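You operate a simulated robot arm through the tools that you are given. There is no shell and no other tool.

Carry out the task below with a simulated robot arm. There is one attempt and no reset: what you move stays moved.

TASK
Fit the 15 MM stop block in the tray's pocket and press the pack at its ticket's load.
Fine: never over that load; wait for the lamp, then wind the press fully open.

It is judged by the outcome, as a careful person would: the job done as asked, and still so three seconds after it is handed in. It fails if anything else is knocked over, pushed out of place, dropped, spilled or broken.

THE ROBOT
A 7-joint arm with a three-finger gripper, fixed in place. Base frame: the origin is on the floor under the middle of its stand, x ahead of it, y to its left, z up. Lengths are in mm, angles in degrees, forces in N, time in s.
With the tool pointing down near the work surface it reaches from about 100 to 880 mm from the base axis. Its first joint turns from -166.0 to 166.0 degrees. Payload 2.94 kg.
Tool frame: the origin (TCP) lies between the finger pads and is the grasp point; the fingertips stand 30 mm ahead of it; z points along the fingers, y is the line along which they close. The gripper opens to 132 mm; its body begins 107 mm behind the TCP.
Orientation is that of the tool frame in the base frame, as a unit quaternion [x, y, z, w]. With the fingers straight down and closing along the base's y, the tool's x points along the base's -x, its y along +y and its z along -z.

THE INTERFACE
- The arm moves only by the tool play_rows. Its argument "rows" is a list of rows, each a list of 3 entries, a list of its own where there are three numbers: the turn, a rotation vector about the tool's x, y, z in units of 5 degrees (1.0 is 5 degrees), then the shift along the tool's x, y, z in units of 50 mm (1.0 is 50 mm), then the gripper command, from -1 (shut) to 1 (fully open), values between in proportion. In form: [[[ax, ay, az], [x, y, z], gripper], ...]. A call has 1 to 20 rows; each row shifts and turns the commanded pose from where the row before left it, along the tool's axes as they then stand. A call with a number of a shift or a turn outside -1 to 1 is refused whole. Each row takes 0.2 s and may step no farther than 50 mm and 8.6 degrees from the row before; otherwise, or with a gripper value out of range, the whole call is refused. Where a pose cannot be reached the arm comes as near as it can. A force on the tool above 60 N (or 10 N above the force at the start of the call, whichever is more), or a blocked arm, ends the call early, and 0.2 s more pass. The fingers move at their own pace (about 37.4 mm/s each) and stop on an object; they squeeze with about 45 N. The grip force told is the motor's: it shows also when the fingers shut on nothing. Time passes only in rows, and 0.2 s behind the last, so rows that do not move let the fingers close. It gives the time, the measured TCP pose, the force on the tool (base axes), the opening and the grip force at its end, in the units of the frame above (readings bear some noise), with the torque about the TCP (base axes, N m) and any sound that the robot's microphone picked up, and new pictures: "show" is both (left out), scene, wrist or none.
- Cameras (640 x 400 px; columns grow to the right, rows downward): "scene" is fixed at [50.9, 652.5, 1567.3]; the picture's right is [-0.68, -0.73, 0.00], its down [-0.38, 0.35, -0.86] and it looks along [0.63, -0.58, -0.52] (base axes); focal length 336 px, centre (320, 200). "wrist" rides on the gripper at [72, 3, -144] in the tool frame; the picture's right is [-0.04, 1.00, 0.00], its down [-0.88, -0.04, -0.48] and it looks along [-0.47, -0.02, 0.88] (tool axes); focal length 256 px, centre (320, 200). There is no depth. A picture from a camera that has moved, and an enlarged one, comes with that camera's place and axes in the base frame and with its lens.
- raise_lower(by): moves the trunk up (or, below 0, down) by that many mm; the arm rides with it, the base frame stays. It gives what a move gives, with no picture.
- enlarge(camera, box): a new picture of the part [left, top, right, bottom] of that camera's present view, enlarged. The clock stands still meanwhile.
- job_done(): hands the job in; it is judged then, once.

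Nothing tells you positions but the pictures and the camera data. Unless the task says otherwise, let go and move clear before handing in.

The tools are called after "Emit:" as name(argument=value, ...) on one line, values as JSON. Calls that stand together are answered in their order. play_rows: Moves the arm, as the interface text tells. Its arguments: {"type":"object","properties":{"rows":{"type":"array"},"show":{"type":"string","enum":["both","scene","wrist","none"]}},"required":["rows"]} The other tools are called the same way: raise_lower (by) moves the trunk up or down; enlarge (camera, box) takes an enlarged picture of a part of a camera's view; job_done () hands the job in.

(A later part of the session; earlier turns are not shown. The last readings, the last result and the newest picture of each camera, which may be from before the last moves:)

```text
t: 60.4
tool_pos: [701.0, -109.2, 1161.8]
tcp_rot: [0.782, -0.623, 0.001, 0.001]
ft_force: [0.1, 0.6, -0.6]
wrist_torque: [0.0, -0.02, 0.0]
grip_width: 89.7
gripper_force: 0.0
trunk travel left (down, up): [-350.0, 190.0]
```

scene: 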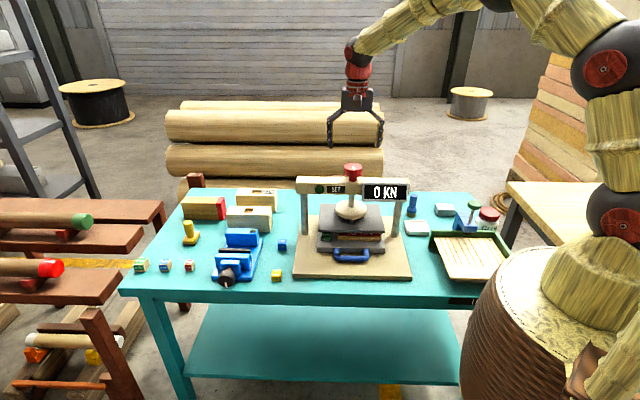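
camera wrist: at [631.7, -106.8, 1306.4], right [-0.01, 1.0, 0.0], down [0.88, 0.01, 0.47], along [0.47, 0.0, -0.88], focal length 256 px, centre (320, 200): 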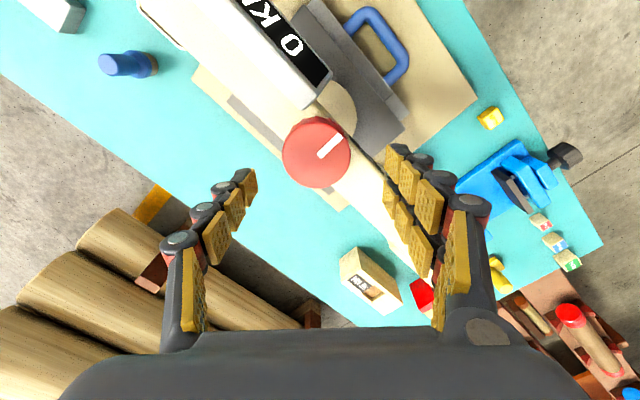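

Emit:
play_rows(rows=[[[0, 0, -1], [0, 0, 0], 0.36], [[0, 0, -1], [0, 0, 0], 0.36], [[0, 0, -1], [0, 0, 0], 0.36], [[0, 0, -1], [0, 0, 0], 0.36], [[0, 0, -1], [0, 0, 0], 0.36], [[0, 0, -1], [0, 0, 0], 0.36]], show="both")

Emit:
enlarge(camera="wrist", box=[220, 100, 420, 225])

```text
t: 61.8
tool_pos: [701.7, -110.6, 1161.9]
tcp_rot: [0.917, -0.4, 0.0, 0.002]
ft_force: [0.1, 0.3, 0.4]
wrist_torque: [0.0, 0.02, 0.02]
grip_width: 89.9
gripper_force: 0.1
trunk travel left (down, up): [-350.0, 190.0]
camera wrist: at [749.1, -165.2, 1306.1], right [-0.76, -0.65, 0.0], down [-0.57, 0.67, 0.48], along [-0.31, 0.36, -0.88], focal length 256 px, centre (320, 200)
```

scene: 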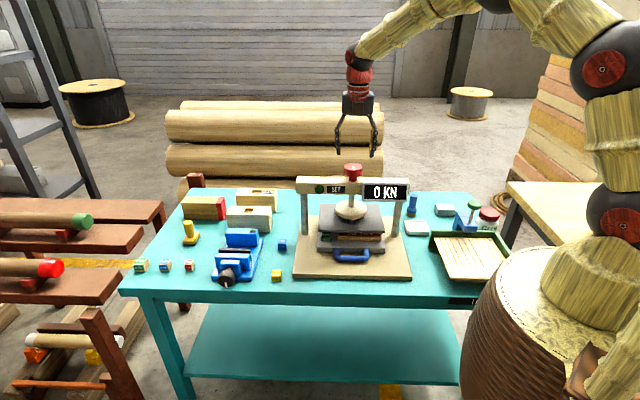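
wrist: 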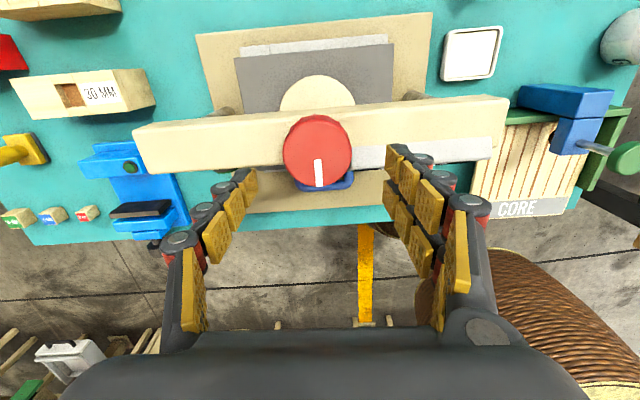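

```text
3.20 times, centred on (320, 162) of wrist
camera zoom: at [749.1, -165.2, 1306.1], right [-0.76, -0.65, 0.0], down [-0.57, 0.67, 0.48], along [-0.31, 0.36, -0.88], focal length 819 px, centre (320, 320)
```

zoom: 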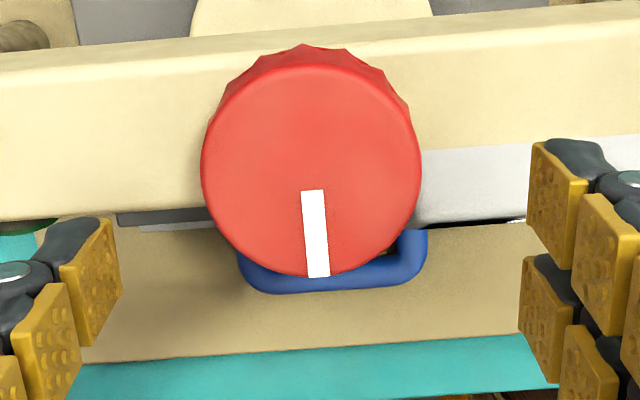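

The wrist can sweep over 310° in one grip. Comparing the views at different headings puts the knob axis at about (703.5, −109). I'll make a small correction, lower the open fingers around the knob (tips about 17 mm above the crossbar), and check.

Emit:
play_rows(rows=[[[0, 0, 0], [0, -0.03, 0], 0.36], [[0, 0, 0], [0, 0, 0.5], 0.36], [[0, 0, 0], [0, 0, 0.5], 0.36], [[0, 0, 0], [0, 0, 0.26], 0.36], [[0, 0, 0], [0, 0, 0], 0.36]])

Emit:
enlarge(camera="scene", box=[290, 110, 420, 220])

Emit:
enlarge(camera="wrist", box=[220, 100, 420, 225])

```text
t: 63.0
tool_pos: [702.4, -108.3, 1098.8]
tcp_rot: [0.916, -0.401, -0.002, 0.002]
ft_force: [-0.5, 0.9, 0.8]
wrist_torque: [0.02, 0.03, -0.03]
grip_width: 89.7
gripper_force: 0.1
trunk travel left (down, up): [-350.0, 190.0]
camera wrist: at [750.3, -164.2, 1242.7], right [-0.76, -0.65, 0.0], down [-0.57, 0.67, 0.48], along [-0.31, 0.36, -0.88], focal length 256 px, centre (320, 200)
```

scene: 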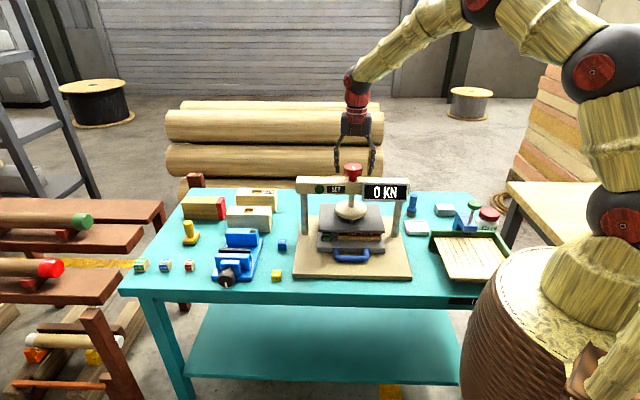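
wrist: 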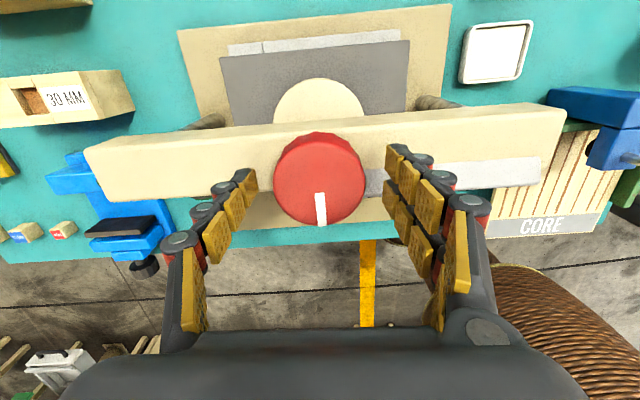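

```text
3.64 times, centred on (355, 165) of scene
camera zoom: at [50.9, 652.5, 1567.3], right [-0.68, -0.73, 0.0], down [-0.38, 0.35, -0.86], along [0.63, -0.58, -0.52], focal length 1220 px, centre (193, 327)
```

zoom: 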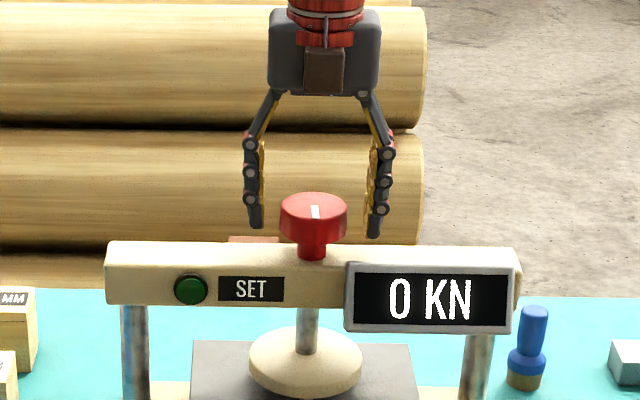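

```text
3.20 times, centred on (320, 162) of wrist
camera zoom: at [750.3, -164.2, 1242.7], right [-0.76, -0.65, 0.0], down [-0.57, 0.67, 0.48], along [-0.31, 0.36, -0.88], focal length 819 px, centre (320, 320)
```

zoom: 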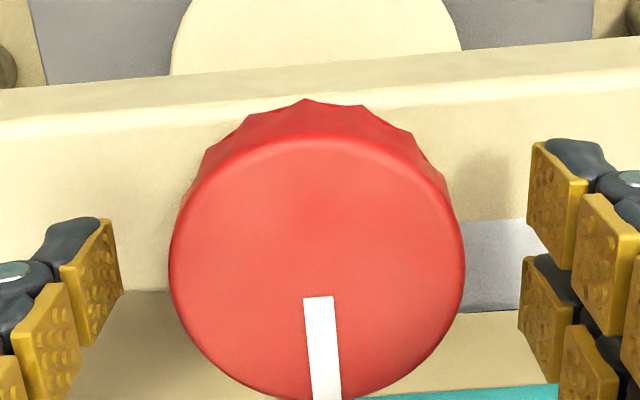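

The fingers straddle the knob with tips clear of the crossbar. I'll close on it gently.

Emit:
play_rows(rows=[[[0, 0, 0], [0.022, 0, 0], 0.1], [[0, 0, 0], [0, 0, 0], -0.1], [[0, 0, 0], [0, 0, 0], -1], [[0, 0, 0], [0, 0, 0], -1]], show="wrist")

Emit:
enlarge(camera="wrist", box=[220, 100, 420, 225])

Emit:
enlarge(camera="scene", box=[290, 110, 420, 290])

```text
t: 64.0
tool_pos: [703.2, -110.4, 1098.2]
tcp_rot: [0.916, -0.4, -0.001, 0.001]
ft_force: [3.6, 3.0, 0.2]
wrist_torque: [0.15, -0.24, -0.1]
grip_width: 58.7
gripper_force: 27.9
trunk travel left (down, up): [-350.0, 190.0]
camera wrist: at [751.5, -164.3, 1242.9], right [-0.76, -0.65, 0.0], down [-0.57, 0.67, 0.48], along [-0.31, 0.36, -0.88], focal length 256 px, centre (320, 200)
```

wrist: 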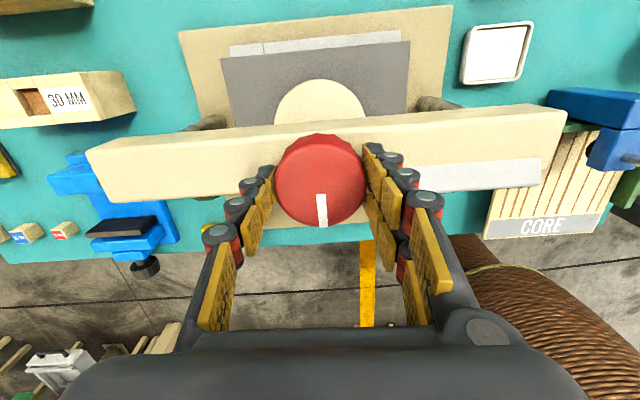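

```text
3.20 times, centred on (320, 162) of wrist
camera zoom: at [751.5, -164.3, 1242.9], right [-0.76, -0.65, 0.0], down [-0.57, 0.67, 0.48], along [-0.31, 0.36, -0.88], focal length 819 px, centre (320, 320)
```

zoom: 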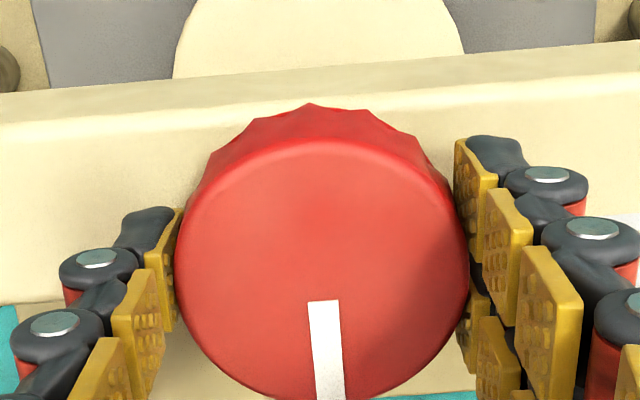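

```text
2.22 times, centred on (355, 200) of scene
camera zoom: at [50.9, 652.5, 1567.3], right [-0.68, -0.73, 0.0], down [-0.38, 0.35, -0.86], along [0.63, -0.58, -0.52], focal length 746 px, centre (242, 200)
```

zoom: 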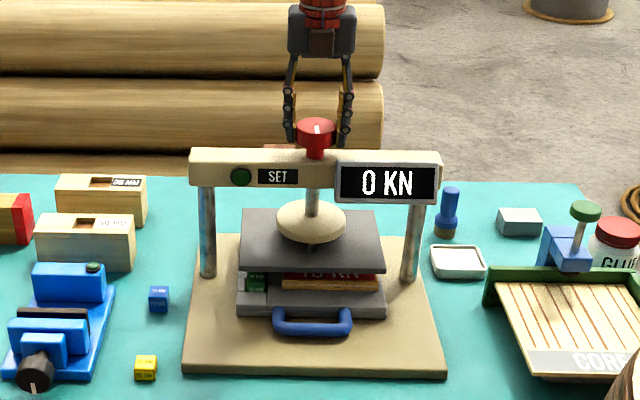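

Gripped, with the display readable in the scene view. I'll make a small test turn clockwise (10°) and see how the plate and readout react.

Emit:
play_rows(rows=[[[0, 0, 0], [0, 0, 0], -1], [[0, 0, 1], [0, 0, 0], -1], [[0, 0, 1], [0, 0, 0], -1], [[0, 0, 0], [0, 0, 0], -1]], show="none")

Emit:
enlarge(camera="wrist", box=[220, 100, 420, 225])

Emit:
enlarge(camera="scene", box=[290, 150, 420, 290])

```text
t: 65.0
tool_pos: [703.8, -110.0, 1098.9]
tcp_rot: [0.878, -0.479, 0.0, 0.001]
ft_force: [6.8, 5.1, 7.1]
wrist_torque: [0.64, 0.39, -0.08]
grip_width: 58.6
gripper_force: 45.0
trunk travel left (down, up): [-350.0, 190.0]
```

```text
3.20 times, centred on (320, 162) of wrist
camera zoom: at [741.0, -171.6, 1243.1], right [-0.86, -0.5, 0.0], down [-0.44, 0.76, 0.47], along [-0.24, 0.41, -0.88], focal length 819 px, centre (320, 320)
```

zoom: 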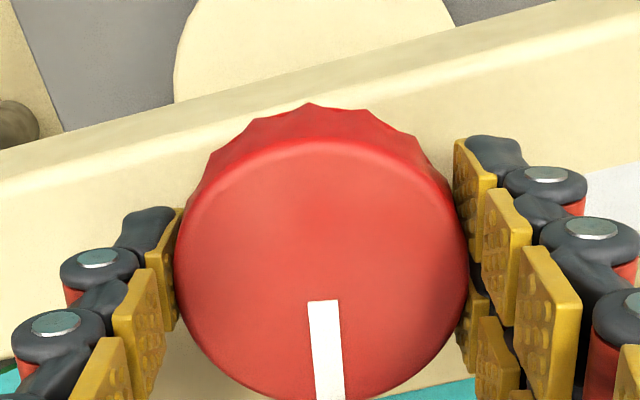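

```text
2.86 times, centred on (355, 220) of scene
camera zoom: at [50.9, 652.5, 1567.3], right [-0.68, -0.73, 0.0], down [-0.38, 0.35, -0.86], along [0.63, -0.58, -0.52], focal length 959 px, centre (220, 143)
```

zoom: 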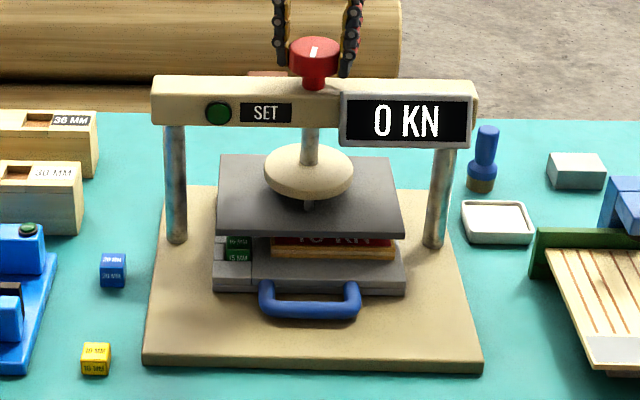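

The knob turns with the fingers. I'll take a reference close-up of the plate, then turn another 30° and compare to see which way it moves.

Emit:
enlarge(camera="scene", box=[310, 195, 360, 250])

Emit:
play_rows(rows=[[[0, 0, 1], [0, 0, 0], -1], [[0, 0, 1], [0, 0, 0], -1], [[0, 0, 1], [0, 0, 0], -1], [[0, 0, 1], [0, 0, 0], -1], [[0, 0, 1], [0, 0, 0], -1], [[0, 0, 1], [0, 0, 0], -1]], show="scene")

Emit:
enlarge(camera="scene", box=[310, 195, 360, 250])

Emit:
enlarge(camera="scene", box=[290, 150, 420, 290])

```text
7.27 times, centred on (335, 222) of scene
camera zoom: at [50.9, 652.5, 1567.3], right [-0.68, -0.73, 0.0], down [-0.38, 0.35, -0.86], along [0.63, -0.58, -0.52], focal length 2441 px, centre (211, 36)
```

zoom: 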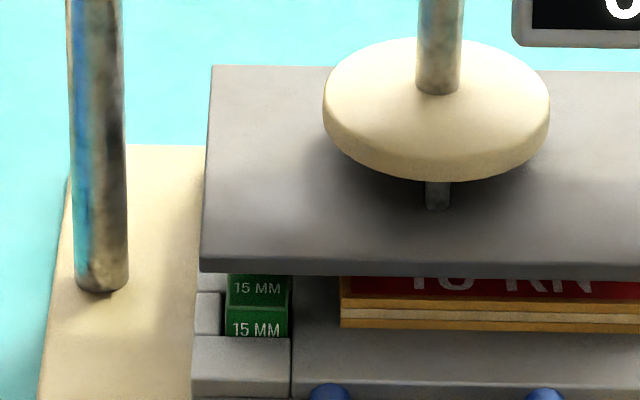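

```text
t: 66.4
tool_pos: [704.1, -109.2, 1099.4]
tcp_rot: [0.723, -0.691, 0.0, 0.001]
ft_force: [13.0, 3.7, 3.2]
wrist_torque: [0.2, -0.66, 0.07]
grip_width: 58.2
gripper_force: 45.4
trunk travel left (down, up): [-350.0, 190.0]
```

scene: 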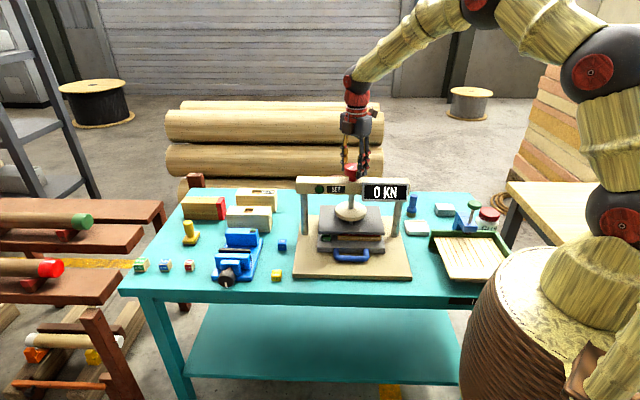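

```text
7.27 times, centred on (335, 222) of scene
camera zoom: at [50.9, 652.5, 1567.3], right [-0.68, -0.73, 0.0], down [-0.38, 0.35, -0.86], along [0.63, -0.58, -0.52], focal length 2441 px, centre (211, 36)
```

zoom: 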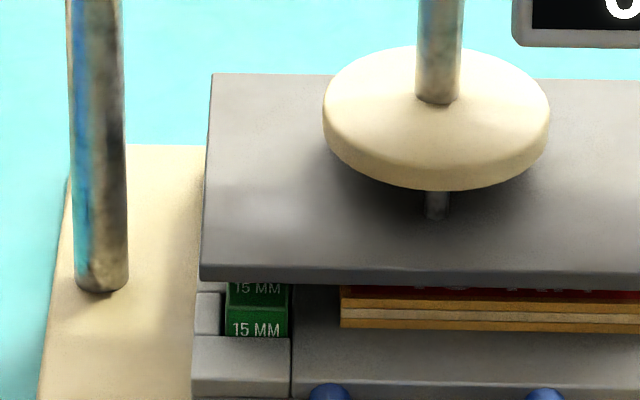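

```text
2.86 times, centred on (355, 220) of scene
camera zoom: at [50.9, 652.5, 1567.3], right [-0.68, -0.73, 0.0], down [-0.38, 0.35, -0.86], along [0.63, -0.58, -0.52], focal length 959 px, centre (220, 143)
```

zoom: 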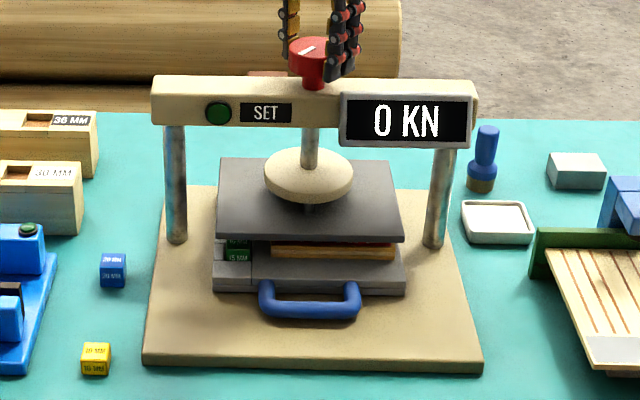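

Clockwise lowers the plate fast, about 5 mm per 30°, so the screw is coarse. I estimate about 19 mm of gap left. I'll turn 50° more while relieving a small side force, then slow down.

Emit:
play_rows(rows=[[[0, 0, 1], [0, -0.014, 0], -1], [[0, 0, 1], [0, 0, 0], -1], [[0, 0, 1], [0, 0, 0], -1], [[0, 0, 1], [0, 0, 0], -1], [[0, 0, 1], [0, 0, 0], -1], [[0, 0, 1], [0, 0, 0], -1], [[0, 0, 1], [0, 0, 0], -1], [[0, 0, 1], [0, 0, 0], -1], [[0, 0, 1], [0, 0, 0], -1], [[0, 0, 1], [0, 0, 0], -1]], show="scene")

Emit:
enlarge(camera="scene", box=[310, 195, 360, 250])

Emit:
enlarge(camera="scene", box=[290, 150, 420, 290])

```text
t: 68.6
tool_pos: [704.4, -110.0, 1098.5]
tcp_rot: [-0.364, 0.931, 0.0, -0.002]
ft_force: [7.8, -0.5, 5.4]
wrist_torque: [0.24, 0.42, 0.05]
grip_width: 58.3
gripper_force: 45.0
trunk travel left (down, up): [-350.0, 190.0]
```

scene: 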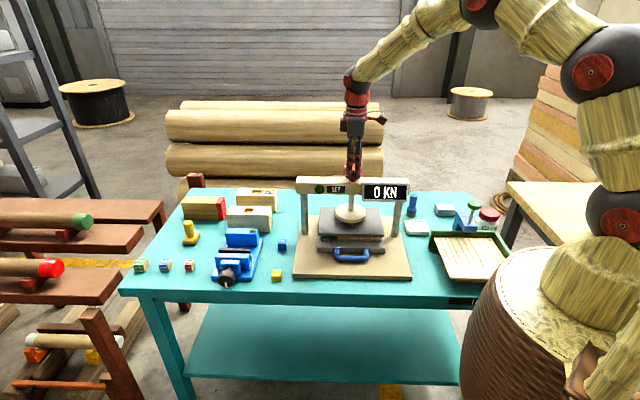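

```text
7.27 times, centred on (335, 222) of scene
camera zoom: at [50.9, 652.5, 1567.3], right [-0.68, -0.73, 0.0], down [-0.38, 0.35, -0.86], along [0.63, -0.58, -0.52], focal length 2441 px, centre (211, 36)
```

zoom: 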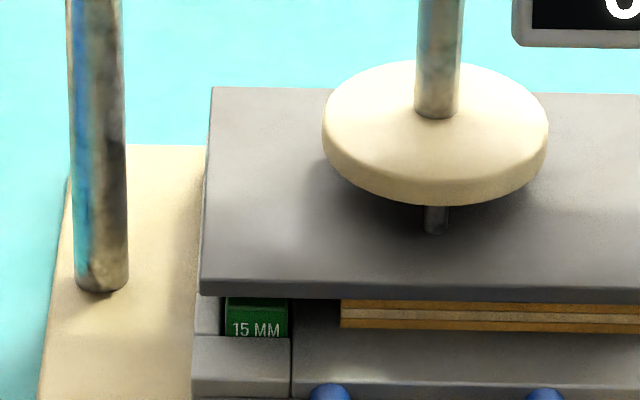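

```text
2.86 times, centred on (355, 220) of scene
camera zoom: at [50.9, 652.5, 1567.3], right [-0.68, -0.73, 0.0], down [-0.38, 0.35, -0.86], along [0.63, -0.58, -0.52], focal length 959 px, centre (220, 143)
```

zoom: 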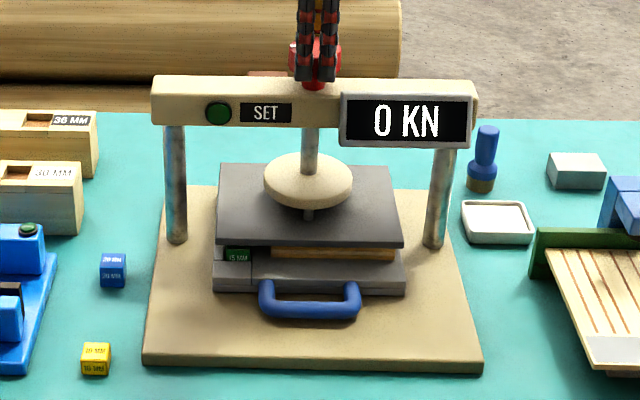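

Still 0 KN, and the gap looks small now. I'll zoom in tightly on the plate/pack edge before going further.

Emit:
enlarge(camera="scene", box=[315, 225, 350, 245])

Emit:
enlarge(camera="scene", box=[355, 222, 395, 247])

Emit:
enlarge(camera="scene", box=[360, 180, 412, 205])

```text
16.00 times, centred on (332, 235) of scene
camera zoom: at [50.9, 652.5, 1567.3], right [-0.68, -0.73, 0.0], down [-0.38, 0.35, -0.86], along [0.63, -0.58, -0.52], focal length 5369 px, centre (120, -360)
```

zoom: 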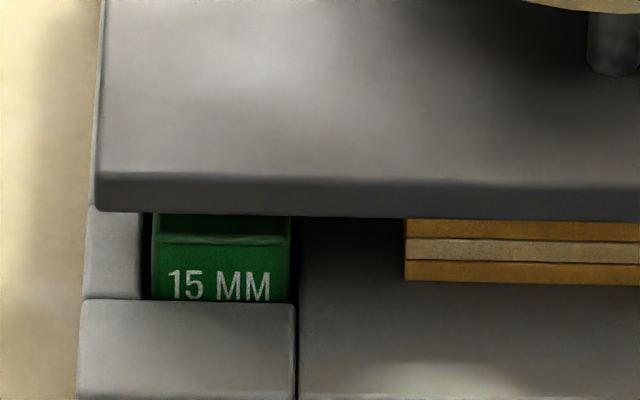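

```text
16.00 times, centred on (375, 234) of scene
camera zoom: at [50.9, 652.5, 1567.3], right [-0.68, -0.73, 0.0], down [-0.38, 0.35, -0.86], along [0.63, -0.58, -0.52], focal length 5369 px, centre (-560, -352)
```

zoom: 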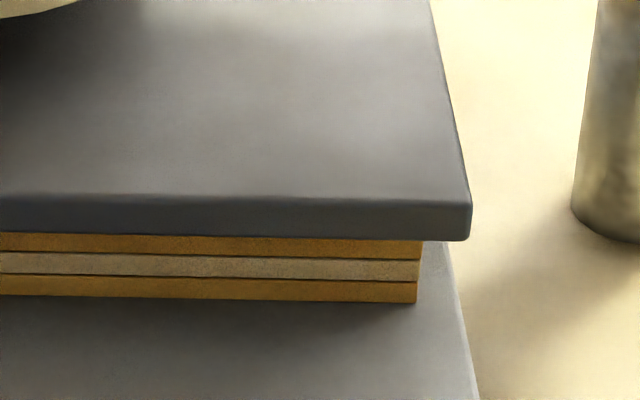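

```text
12.31 times, centred on (386, 192) of scene
camera zoom: at [50.9, 652.5, 1567.3], right [-0.68, -0.73, 0.0], down [-0.38, 0.35, -0.86], along [0.63, -0.58, -0.52], focal length 4130 px, centre (-492, 292)
```

zoom: 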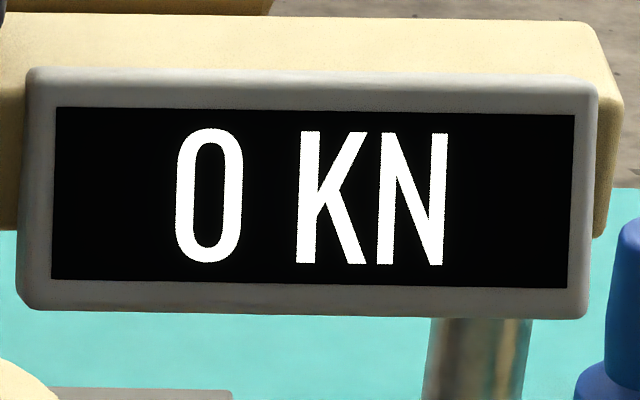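

The plate overhangs the pack's front edge, so the true gap is still roughly 9–12 mm. I'll continue in modest steps and read the display each time.

Emit:
play_rows(rows=[[[0, 0, 1], [0, 0, 0], -1], [[0, 0, 1], [0, 0, 0], -1], [[0, 0, 1], [0, 0, 0], -1], [[0, 0, 1], [0, 0, 0], -1], [[0, 0, 0], [0, 0, 0], -1]], show="none")

Emit:
enlarge(camera="scene", box=[300, 165, 415, 250])

Emit:
enlarge(camera="scene", box=[355, 222, 395, 247])

```text
t: 69.8
tool_pos: [702.8, -108.8, 1098.3]
tcp_rot: [-0.197, 0.98, -0.002, -0.002]
ft_force: [5.3, 1.6, 5.7]
wrist_torque: [0.06, 0.38, -0.16]
grip_width: 58.6
gripper_force: 44.9
trunk travel left (down, up): [-350.0, 190.0]
```

```text
4.71 times, centred on (358, 208) of scene
camera zoom: at [50.9, 652.5, 1567.3], right [-0.68, -0.73, 0.0], down [-0.38, 0.35, -0.86], along [0.63, -0.58, -0.52], focal length 1579 px, centre (144, 165)
```

zoom: 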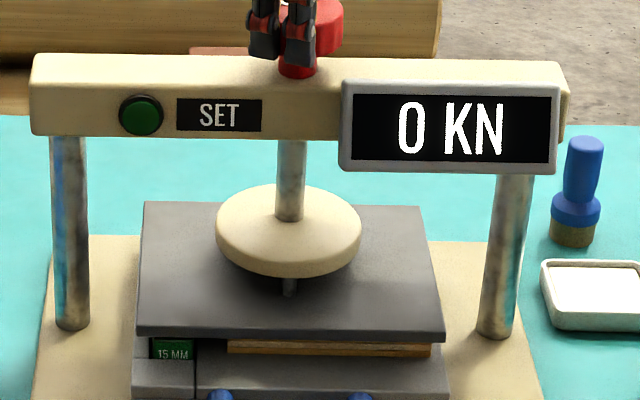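

```text
16.00 times, centred on (375, 234) of scene
camera zoom: at [50.9, 652.5, 1567.3], right [-0.68, -0.73, 0.0], down [-0.38, 0.35, -0.86], along [0.63, -0.58, -0.52], focal length 5369 px, centre (-560, -352)
```

zoom: 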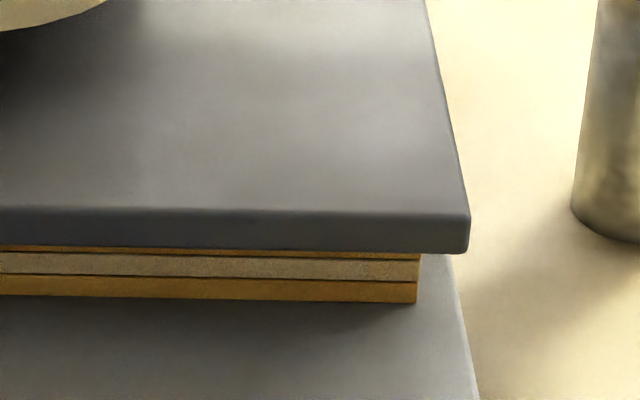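

Emit:
play_rows(rows=[[[0, 0, 1], [0, 0, 0], -1], [[0, 0, 1], [0, 0, 0], -1], [[0, 0, 1], [0, 0, 0], -1], [[0, 0, 0], [0, 0, 0], -1]], show="none")

Emit:
enlarge(camera="scene", box=[300, 165, 415, 250])

Emit:
enlarge(camera="scene", box=[355, 222, 395, 247])

```text
t: 70.8
tool_pos: [703.7, -110.4, 1098.9]
tcp_rot: [-0.068, 0.998, -0.001, -0.001]
ft_force: [5.3, 1.8, 4.7]
wrist_torque: [0.2, 0.09, -0.08]
grip_width: 58.6
gripper_force: 45.8
trunk travel left (down, up): [-350.0, 190.0]
```

```text
4.71 times, centred on (358, 208) of scene
camera zoom: at [50.9, 652.5, 1567.3], right [-0.68, -0.73, 0.0], down [-0.38, 0.35, -0.86], along [0.63, -0.58, -0.52], focal length 1579 px, centre (144, 165)
```

zoom: 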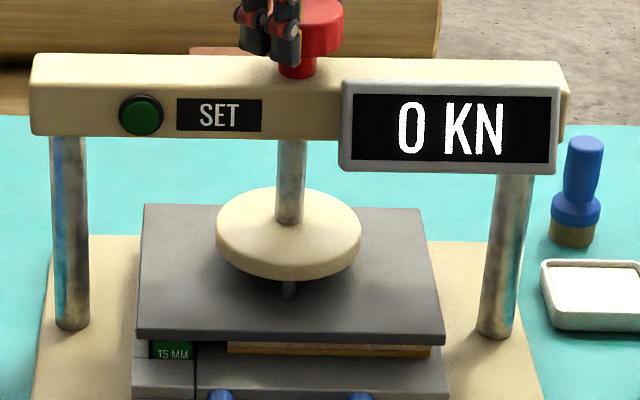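

```text
16.00 times, centred on (375, 234) of scene
camera zoom: at [50.9, 652.5, 1567.3], right [-0.68, -0.73, 0.0], down [-0.38, 0.35, -0.86], along [0.63, -0.58, -0.52], focal length 5369 px, centre (-560, -352)
```

zoom: 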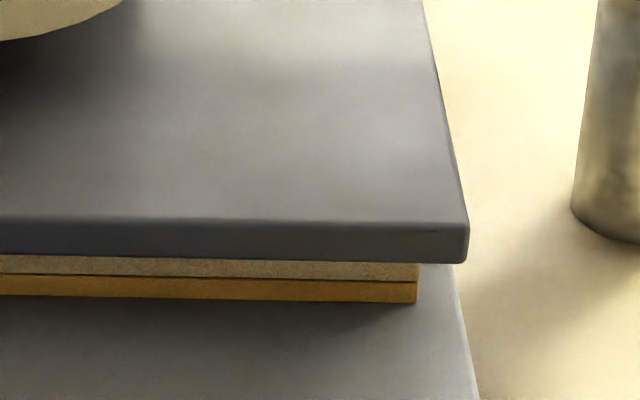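

Emit:
play_rows(rows=[[[0, 0, 1], [0, 0, 0], -1], [[0, 0, 1], [0, 0, 0], -1], [[0, 0, 0], [0, 0, 0], -1]], show="none")

Emit:
enlarge(camera="scene", box=[300, 165, 415, 250])

Emit:
enlarge(camera="scene", box=[355, 222, 395, 247])

```text
t: 71.6
tool_pos: [703.1, -110.4, 1098.4]
tcp_rot: [0.02, 1.0, 0.0, -0.001]
ft_force: [5.9, 0.5, 2.7]
wrist_torque: [0.08, -0.38, -0.13]
grip_width: 58.4
gripper_force: 44.9
trunk travel left (down, up): [-350.0, 190.0]
```

```text
4.71 times, centred on (358, 208) of scene
camera zoom: at [50.9, 652.5, 1567.3], right [-0.68, -0.73, 0.0], down [-0.38, 0.35, -0.86], along [0.63, -0.58, -0.52], focal length 1579 px, centre (144, 165)
```

zoom: 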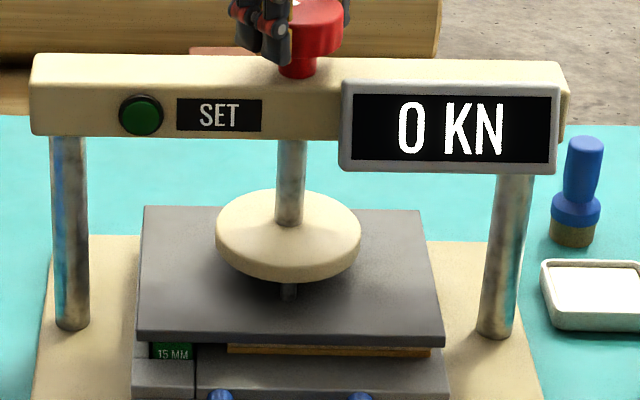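

```text
16.00 times, centred on (375, 234) of scene
camera zoom: at [50.9, 652.5, 1567.3], right [-0.68, -0.73, 0.0], down [-0.38, 0.35, -0.86], along [0.63, -0.58, -0.52], focal length 5369 px, centre (-560, -352)
```

zoom: 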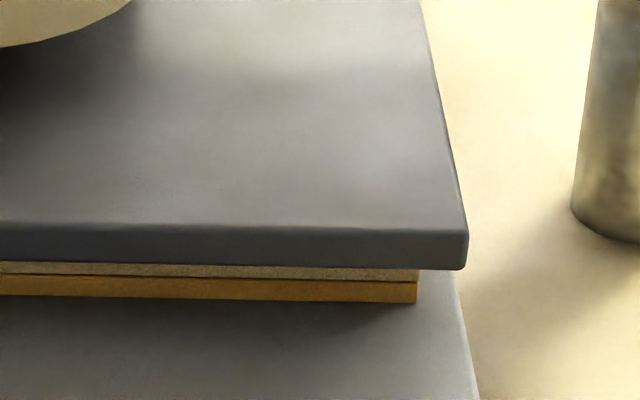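

The readout is still 0. I'm getting close now, so I'll take 5° steps.

Emit:
play_rows(rows=[[[0, 0, 1], [0, 0, 0], -1], [[0, 0, 0], [0, 0, 0], -1]], show="none")

Emit:
enlarge(camera="scene", box=[300, 165, 415, 250])

Emit:
enlarge(camera="scene", box=[355, 222, 395, 247])

```text
t: 72.2
tool_pos: [702.3, -111.0, 1099.4]
tcp_rot: [0.063, 0.998, -0.002, -0.001]
ft_force: [7.5, 0.8, 2.0]
wrist_torque: [0.03, -0.14, -0.05]
grip_width: 58.3
gripper_force: 45.2
trunk travel left (down, up): [-350.0, 190.0]
```

```text
4.71 times, centred on (358, 208) of scene
camera zoom: at [50.9, 652.5, 1567.3], right [-0.68, -0.73, 0.0], down [-0.38, 0.35, -0.86], along [0.63, -0.58, -0.52], focal length 1579 px, centre (144, 165)
```

zoom: 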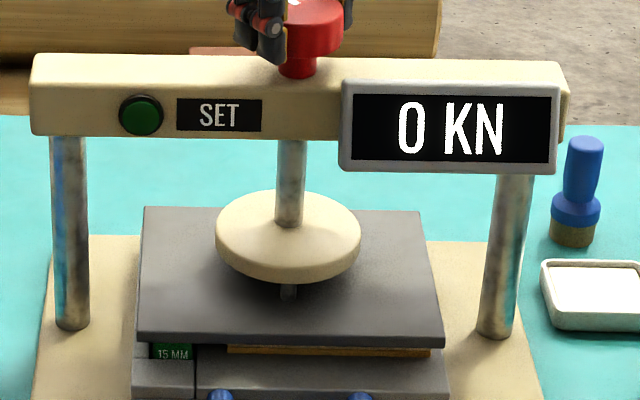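

```text
16.00 times, centred on (375, 234) of scene
camera zoom: at [50.9, 652.5, 1567.3], right [-0.68, -0.73, 0.0], down [-0.38, 0.35, -0.86], along [0.63, -0.58, -0.52], focal length 5369 px, centre (-560, -352)
```

zoom: 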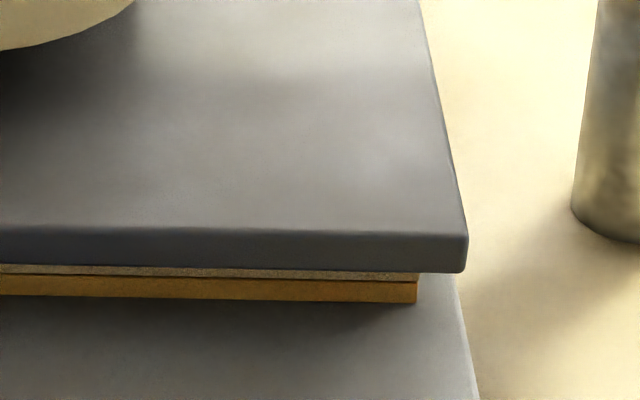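

Emit:
play_rows(rows=[[[0, 0, 1], [0, 0, 0], -1], [[0, 0, 0], [0, 0, 0], -1]], show="none")

Emit:
enlarge(camera="scene", box=[300, 165, 415, 250])

Emit:
enlarge(camera="scene", box=[355, 222, 395, 247])

```text
t: 72.8
tool_pos: [703.5, -109.8, 1098.9]
tcp_rot: [0.107, 0.994, -0.001, 0.0]
ft_force: [3.4, -0.5, 2.7]
wrist_torque: [-0.01, -0.22, -0.01]
grip_width: 58.2
gripper_force: 44.9
trunk travel left (down, up): [-350.0, 190.0]
```

```text
4.71 times, centred on (358, 208) of scene
camera zoom: at [50.9, 652.5, 1567.3], right [-0.68, -0.73, 0.0], down [-0.38, 0.35, -0.86], along [0.63, -0.58, -0.52], focal length 1579 px, centre (144, 165)
```

zoom: 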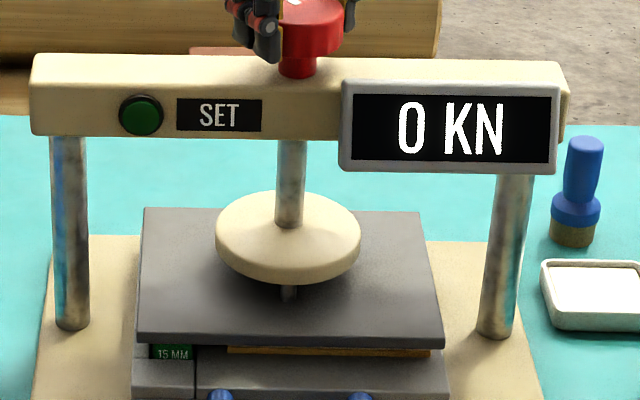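

```text
16.00 times, centred on (375, 234) of scene
camera zoom: at [50.9, 652.5, 1567.3], right [-0.68, -0.73, 0.0], down [-0.38, 0.35, -0.86], along [0.63, -0.58, -0.52], focal length 5369 px, centre (-560, -352)
```

zoom: 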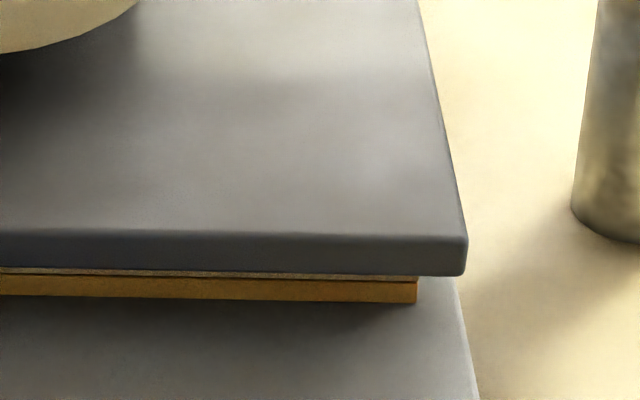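

Emit:
play_rows(rows=[[[0, 0, 0.6], [0, 0, 0], -1], [[0, 0, 0], [0, 0, 0], -1]], show="none")

Emit:
enlarge(camera="scene", box=[300, 165, 415, 250])

```text
t: 73.4
tool_pos: [702.9, -110.3, 1099.0]
tcp_rot: [0.132, 0.991, -0.001, -0.001]
ft_force: [1.7, -0.8, 5.5]
wrist_torque: [0.02, 0.44, -0.08]
grip_width: 58.4
gripper_force: 45.0
trunk travel left (down, up): [-350.0, 190.0]
```

```text
4.71 times, centred on (358, 208) of scene
camera zoom: at [50.9, 652.5, 1567.3], right [-0.68, -0.73, 0.0], down [-0.38, 0.35, -0.86], along [0.63, -0.58, -0.52], focal length 1579 px, centre (144, 165)
```

zoom: 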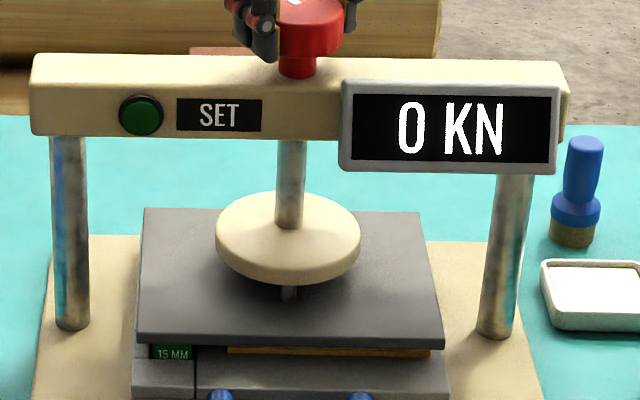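

Emit:
play_rows(rows=[[[0, 0, 0.6], [0, 0, 0], -1], [[0, 0, 0], [0, 0, 0], -1]], show="none")

Emit:
enlarge(camera="scene", box=[300, 165, 415, 250])

Emit:
enlarge(camera="scene", box=[315, 222, 355, 247])

```text
t: 74.0
tool_pos: [704.2, -110.6, 1099.3]
tcp_rot: [0.158, 0.987, -0.001, -0.001]
ft_force: [2.2, -3.6, 3.0]
wrist_torque: [-0.08, 0.29, -0.08]
grip_width: 58.3
gripper_force: 45.3
trunk travel left (down, up): [-350.0, 190.0]
```

```text
4.71 times, centred on (358, 208) of scene
camera zoom: at [50.9, 652.5, 1567.3], right [-0.68, -0.73, 0.0], down [-0.38, 0.35, -0.86], along [0.63, -0.58, -0.52], focal length 1579 px, centre (144, 165)
```

zoom: 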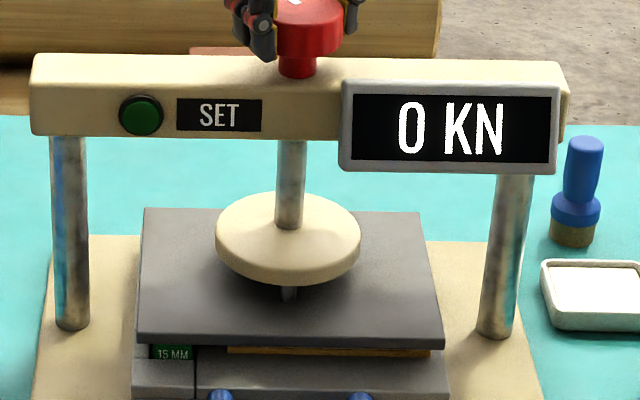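

```text
16.00 times, centred on (335, 234) of scene
camera zoom: at [50.9, 652.5, 1567.3], right [-0.68, -0.73, 0.0], down [-0.38, 0.35, -0.86], along [0.63, -0.58, -0.52], focal length 5369 px, centre (80, -352)
```

zoom: 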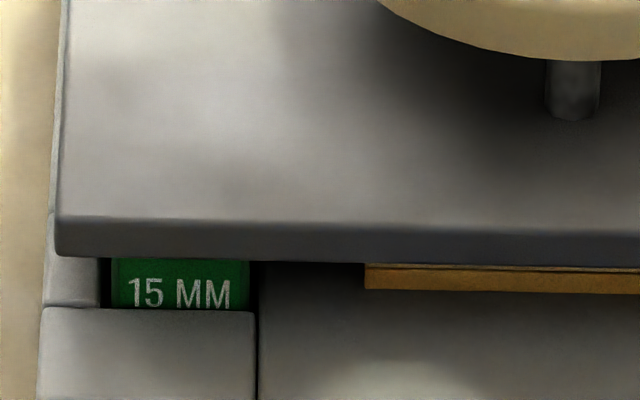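

Emit:
play_rows(rows=[[[0, 0, 0.6], [0, 0, 0], -1], [[0, 0, 0], [0, 0, 0], -1]], show="none")

Emit:
enlarge(camera="scene", box=[300, 165, 415, 250])

```text
t: 74.6
tool_pos: [703.1, -109.7, 1098.7]
tcp_rot: [0.185, 0.983, -0.001, -0.001]
ft_force: [0.8, -4.1, -0.2]
wrist_torque: [-0.27, -0.42, 0.02]
grip_width: 58.5
gripper_force: 44.8
trunk travel left (down, up): [-350.0, 190.0]
```

```text
4.71 times, centred on (358, 208) of scene
camera zoom: at [50.9, 652.5, 1567.3], right [-0.68, -0.73, 0.0], down [-0.38, 0.35, -0.86], along [0.63, -0.58, -0.52], focal length 1579 px, centre (144, 165)
```

zoom: 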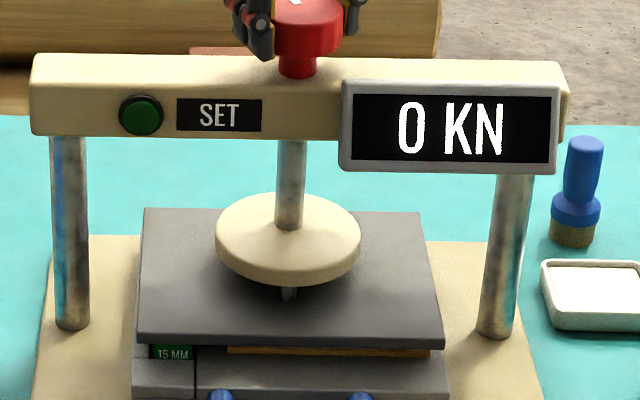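

Emit:
enlarge(camera="scene", box=[355, 222, 395, 247])

Emit:
enlarge(camera="scene", box=[315, 222, 355, 247])

Emit:
enlarge(camera="wrist", box=[220, 100, 420, 225])

```text
16.00 times, centred on (375, 234) of scene
camera zoom: at [50.9, 652.5, 1567.3], right [-0.68, -0.73, 0.0], down [-0.38, 0.35, -0.86], along [0.63, -0.58, -0.52], focal length 5369 px, centre (-560, -352)
```

zoom: 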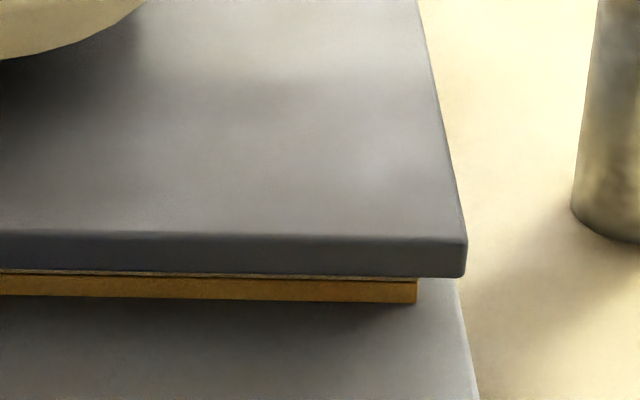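

```text
16.00 times, centred on (335, 234) of scene
camera zoom: at [50.9, 652.5, 1567.3], right [-0.68, -0.73, 0.0], down [-0.38, 0.35, -0.86], along [0.63, -0.58, -0.52], focal length 5369 px, centre (80, -352)
```

zoom: 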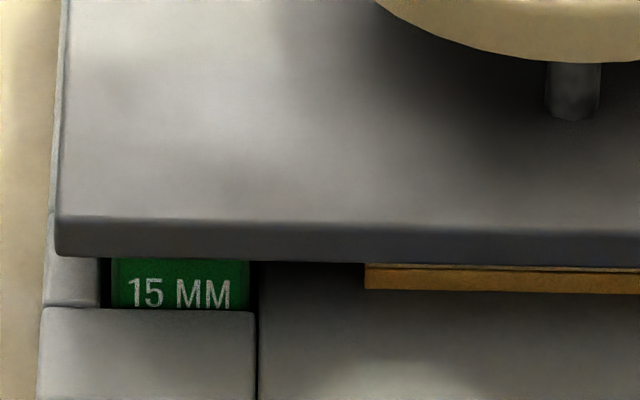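

```text
3.20 times, centred on (320, 162) of wrist
camera zoom: at [638.5, -80.7, 1243.0], right [0.4, 0.92, 0.0], down [0.81, -0.35, 0.47], along [0.43, -0.19, -0.88], focal length 819 px, centre (320, 320)
```

zoom: 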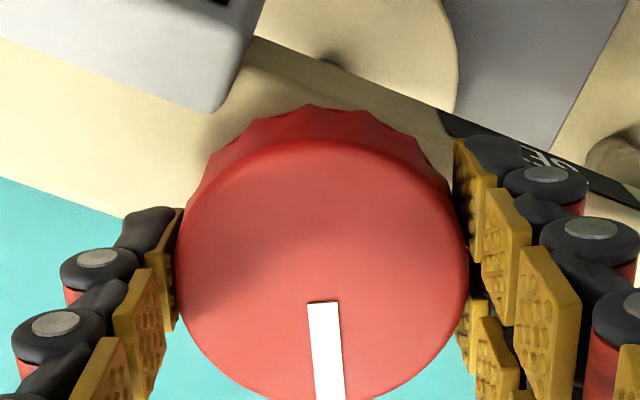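

Emit:
play_rows(rows=[[[0, 0, 0.6], [0, 0, 0], -1], [[0, 0, 0], [0, 0, 0], -1]], show="none")

Emit:
enlarge(camera="scene", box=[300, 165, 415, 250])

Emit:
enlarge(camera="scene", box=[355, 222, 395, 247])

```text
t: 75.2
tool_pos: [703.5, -110.2, 1098.2]
tcp_rot: [0.209, 0.978, -0.001, -0.001]
ft_force: [1.5, -2.9, -2.2]
wrist_torque: [-0.22, -0.25, 0.0]
grip_width: 58.5
gripper_force: 44.7
trunk travel left (down, up): [-350.0, 190.0]
```

```text
4.71 times, centred on (358, 208) of scene
camera zoom: at [50.9, 652.5, 1567.3], right [-0.68, -0.73, 0.0], down [-0.38, 0.35, -0.86], along [0.63, -0.58, -0.52], focal length 1579 px, centre (144, 165)
```

zoom: 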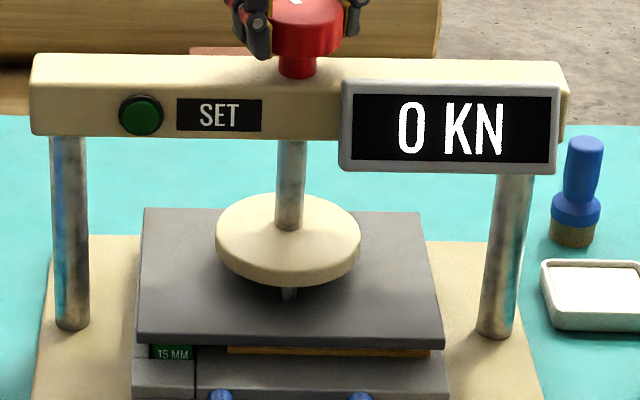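

```text
16.00 times, centred on (375, 234) of scene
camera zoom: at [50.9, 652.5, 1567.3], right [-0.68, -0.73, 0.0], down [-0.38, 0.35, -0.86], along [0.63, -0.58, -0.52], focal length 5369 px, centre (-560, -352)
```

zoom: 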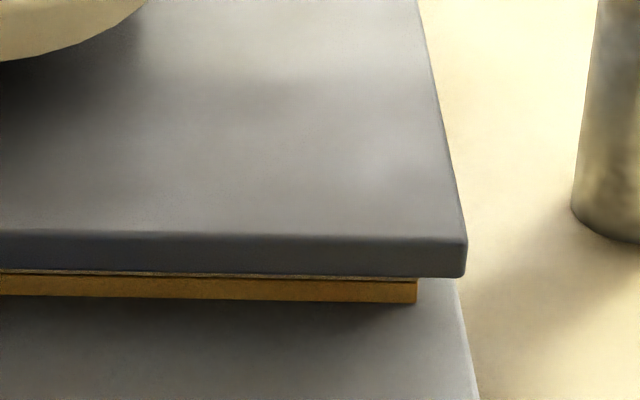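

The plate has come to rest on the pack while the wooden hub keeps descending toward it. The load should start once the hub seats. I'll look at the hub and continue in 3° steps.

Emit:
enlarge(camera="scene", box=[335, 200, 370, 235])

Emit:
play_rows(rows=[[[0, 0, 0.6], [0, 0, 0], -1], [[0, 0, 0], [0, 0, 0], -1]], show="none")

Emit:
enlarge(camera="scene", box=[300, 165, 415, 250])

Emit:
enlarge(camera="scene", box=[335, 200, 370, 235])

```text
11.43 times, centred on (352, 218) of scene
camera zoom: at [50.9, 652.5, 1567.3], right [-0.68, -0.73, 0.0], down [-0.38, 0.35, -0.86], along [0.63, -0.58, -0.52], focal length 3835 px, centre (-51, 0)
```

zoom: 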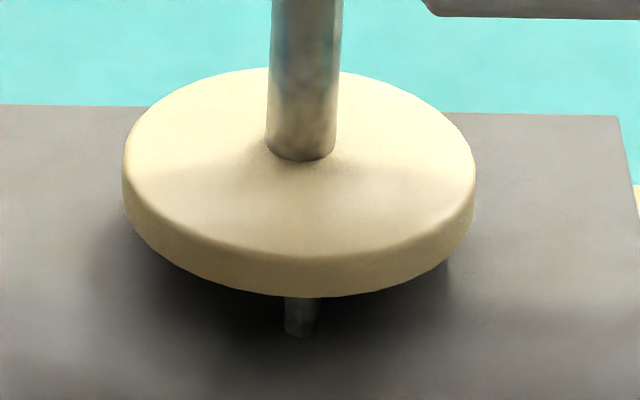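

```text
t: 75.8
tool_pos: [703.2, -109.9, 1099.3]
tcp_rot: [0.235, 0.972, -0.001, -0.001]
ft_force: [-0.5, -0.7, -3.5]
wrist_torque: [-0.05, -0.14, 0.03]
grip_width: 58.1
gripper_force: 44.9
trunk travel left (down, up): [-350.0, 190.0]
```

```text
4.71 times, centred on (358, 208) of scene
camera zoom: at [50.9, 652.5, 1567.3], right [-0.68, -0.73, 0.0], down [-0.38, 0.35, -0.86], along [0.63, -0.58, -0.52], focal length 1579 px, centre (144, 165)
```

zoom: 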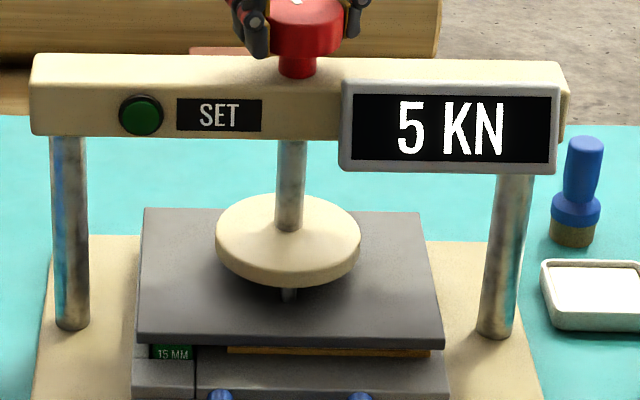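

```text
11.43 times, centred on (352, 218) of scene
camera zoom: at [50.9, 652.5, 1567.3], right [-0.68, -0.73, 0.0], down [-0.38, 0.35, -0.86], along [0.63, -0.58, -0.52], focal length 3835 px, centre (-51, 0)
```

zoom: 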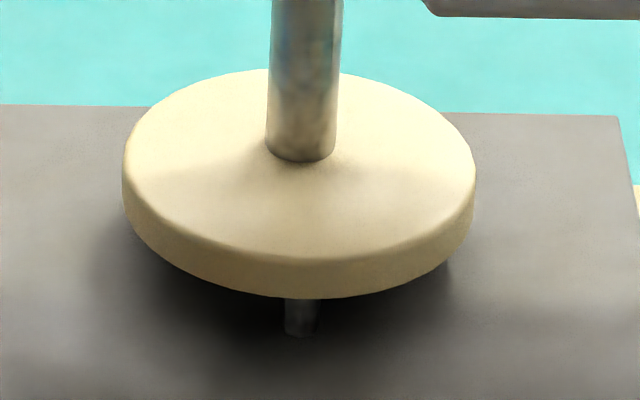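

The load has appeared at 5 KN. I'll hold a moment to see that it's steady, then go in half-degree steps.

Emit:
play_rows(rows=[[[0, 0, 0], [0, 0, 0], -1], [[0, 0, 0], [0, 0, 0], -1]], show="none")

Emit:
enlarge(camera="scene", box=[300, 165, 415, 250])

```text
t: 76.4
tool_pos: [703.4, -110.5, 1098.6]
tcp_rot: [0.235, 0.972, -0.002, -0.001]
ft_force: [-1.2, 0.4, -3.7]
wrist_torque: [0.16, 0.17, -0.12]
grip_width: 58.7
gripper_force: 44.5
trunk travel left (down, up): [-350.0, 190.0]
```

```text
4.71 times, centred on (358, 208) of scene
camera zoom: at [50.9, 652.5, 1567.3], right [-0.68, -0.73, 0.0], down [-0.38, 0.35, -0.86], along [0.63, -0.58, -0.52], focal length 1579 px, centre (144, 165)
```

zoom: 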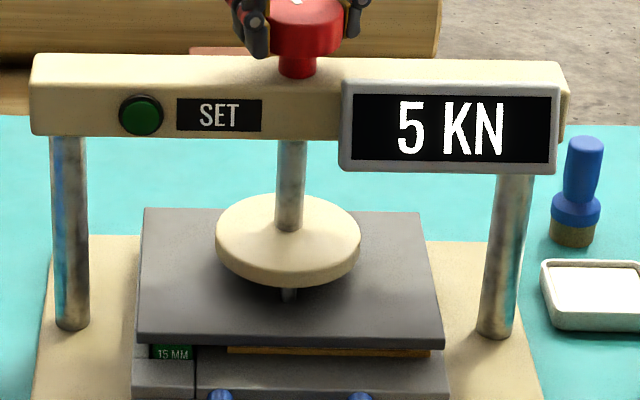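

Emit:
play_rows(rows=[[[0, 0, 0.1], [0, 0, 0], -1], [[0, 0, 0], [0, 0, 0], -1]], show="none")

Emit:
enlarge(camera="scene", box=[300, 165, 415, 250])

```text
t: 77.0
tool_pos: [704.1, -109.5, 1100.1]
tcp_rot: [0.24, 0.971, -0.001, -0.001]
ft_force: [-3.1, 0.5, -5.1]
wrist_torque: [0.09, 0.17, 0.04]
grip_width: 58.3
gripper_force: 44.4
trunk travel left (down, up): [-350.0, 190.0]
```

```text
4.71 times, centred on (358, 208) of scene
camera zoom: at [50.9, 652.5, 1567.3], right [-0.68, -0.73, 0.0], down [-0.38, 0.35, -0.86], along [0.63, -0.58, -0.52], focal length 1579 px, centre (144, 165)
```

zoom: 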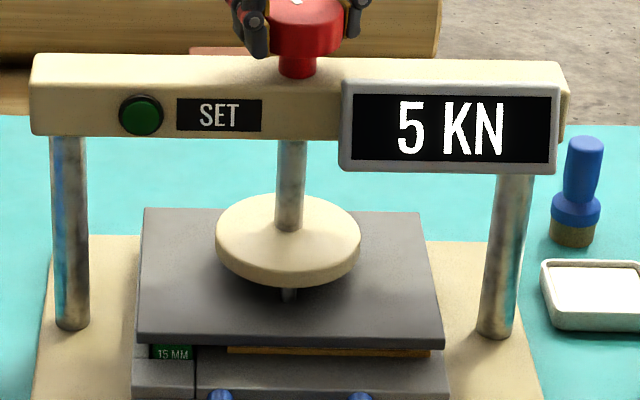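

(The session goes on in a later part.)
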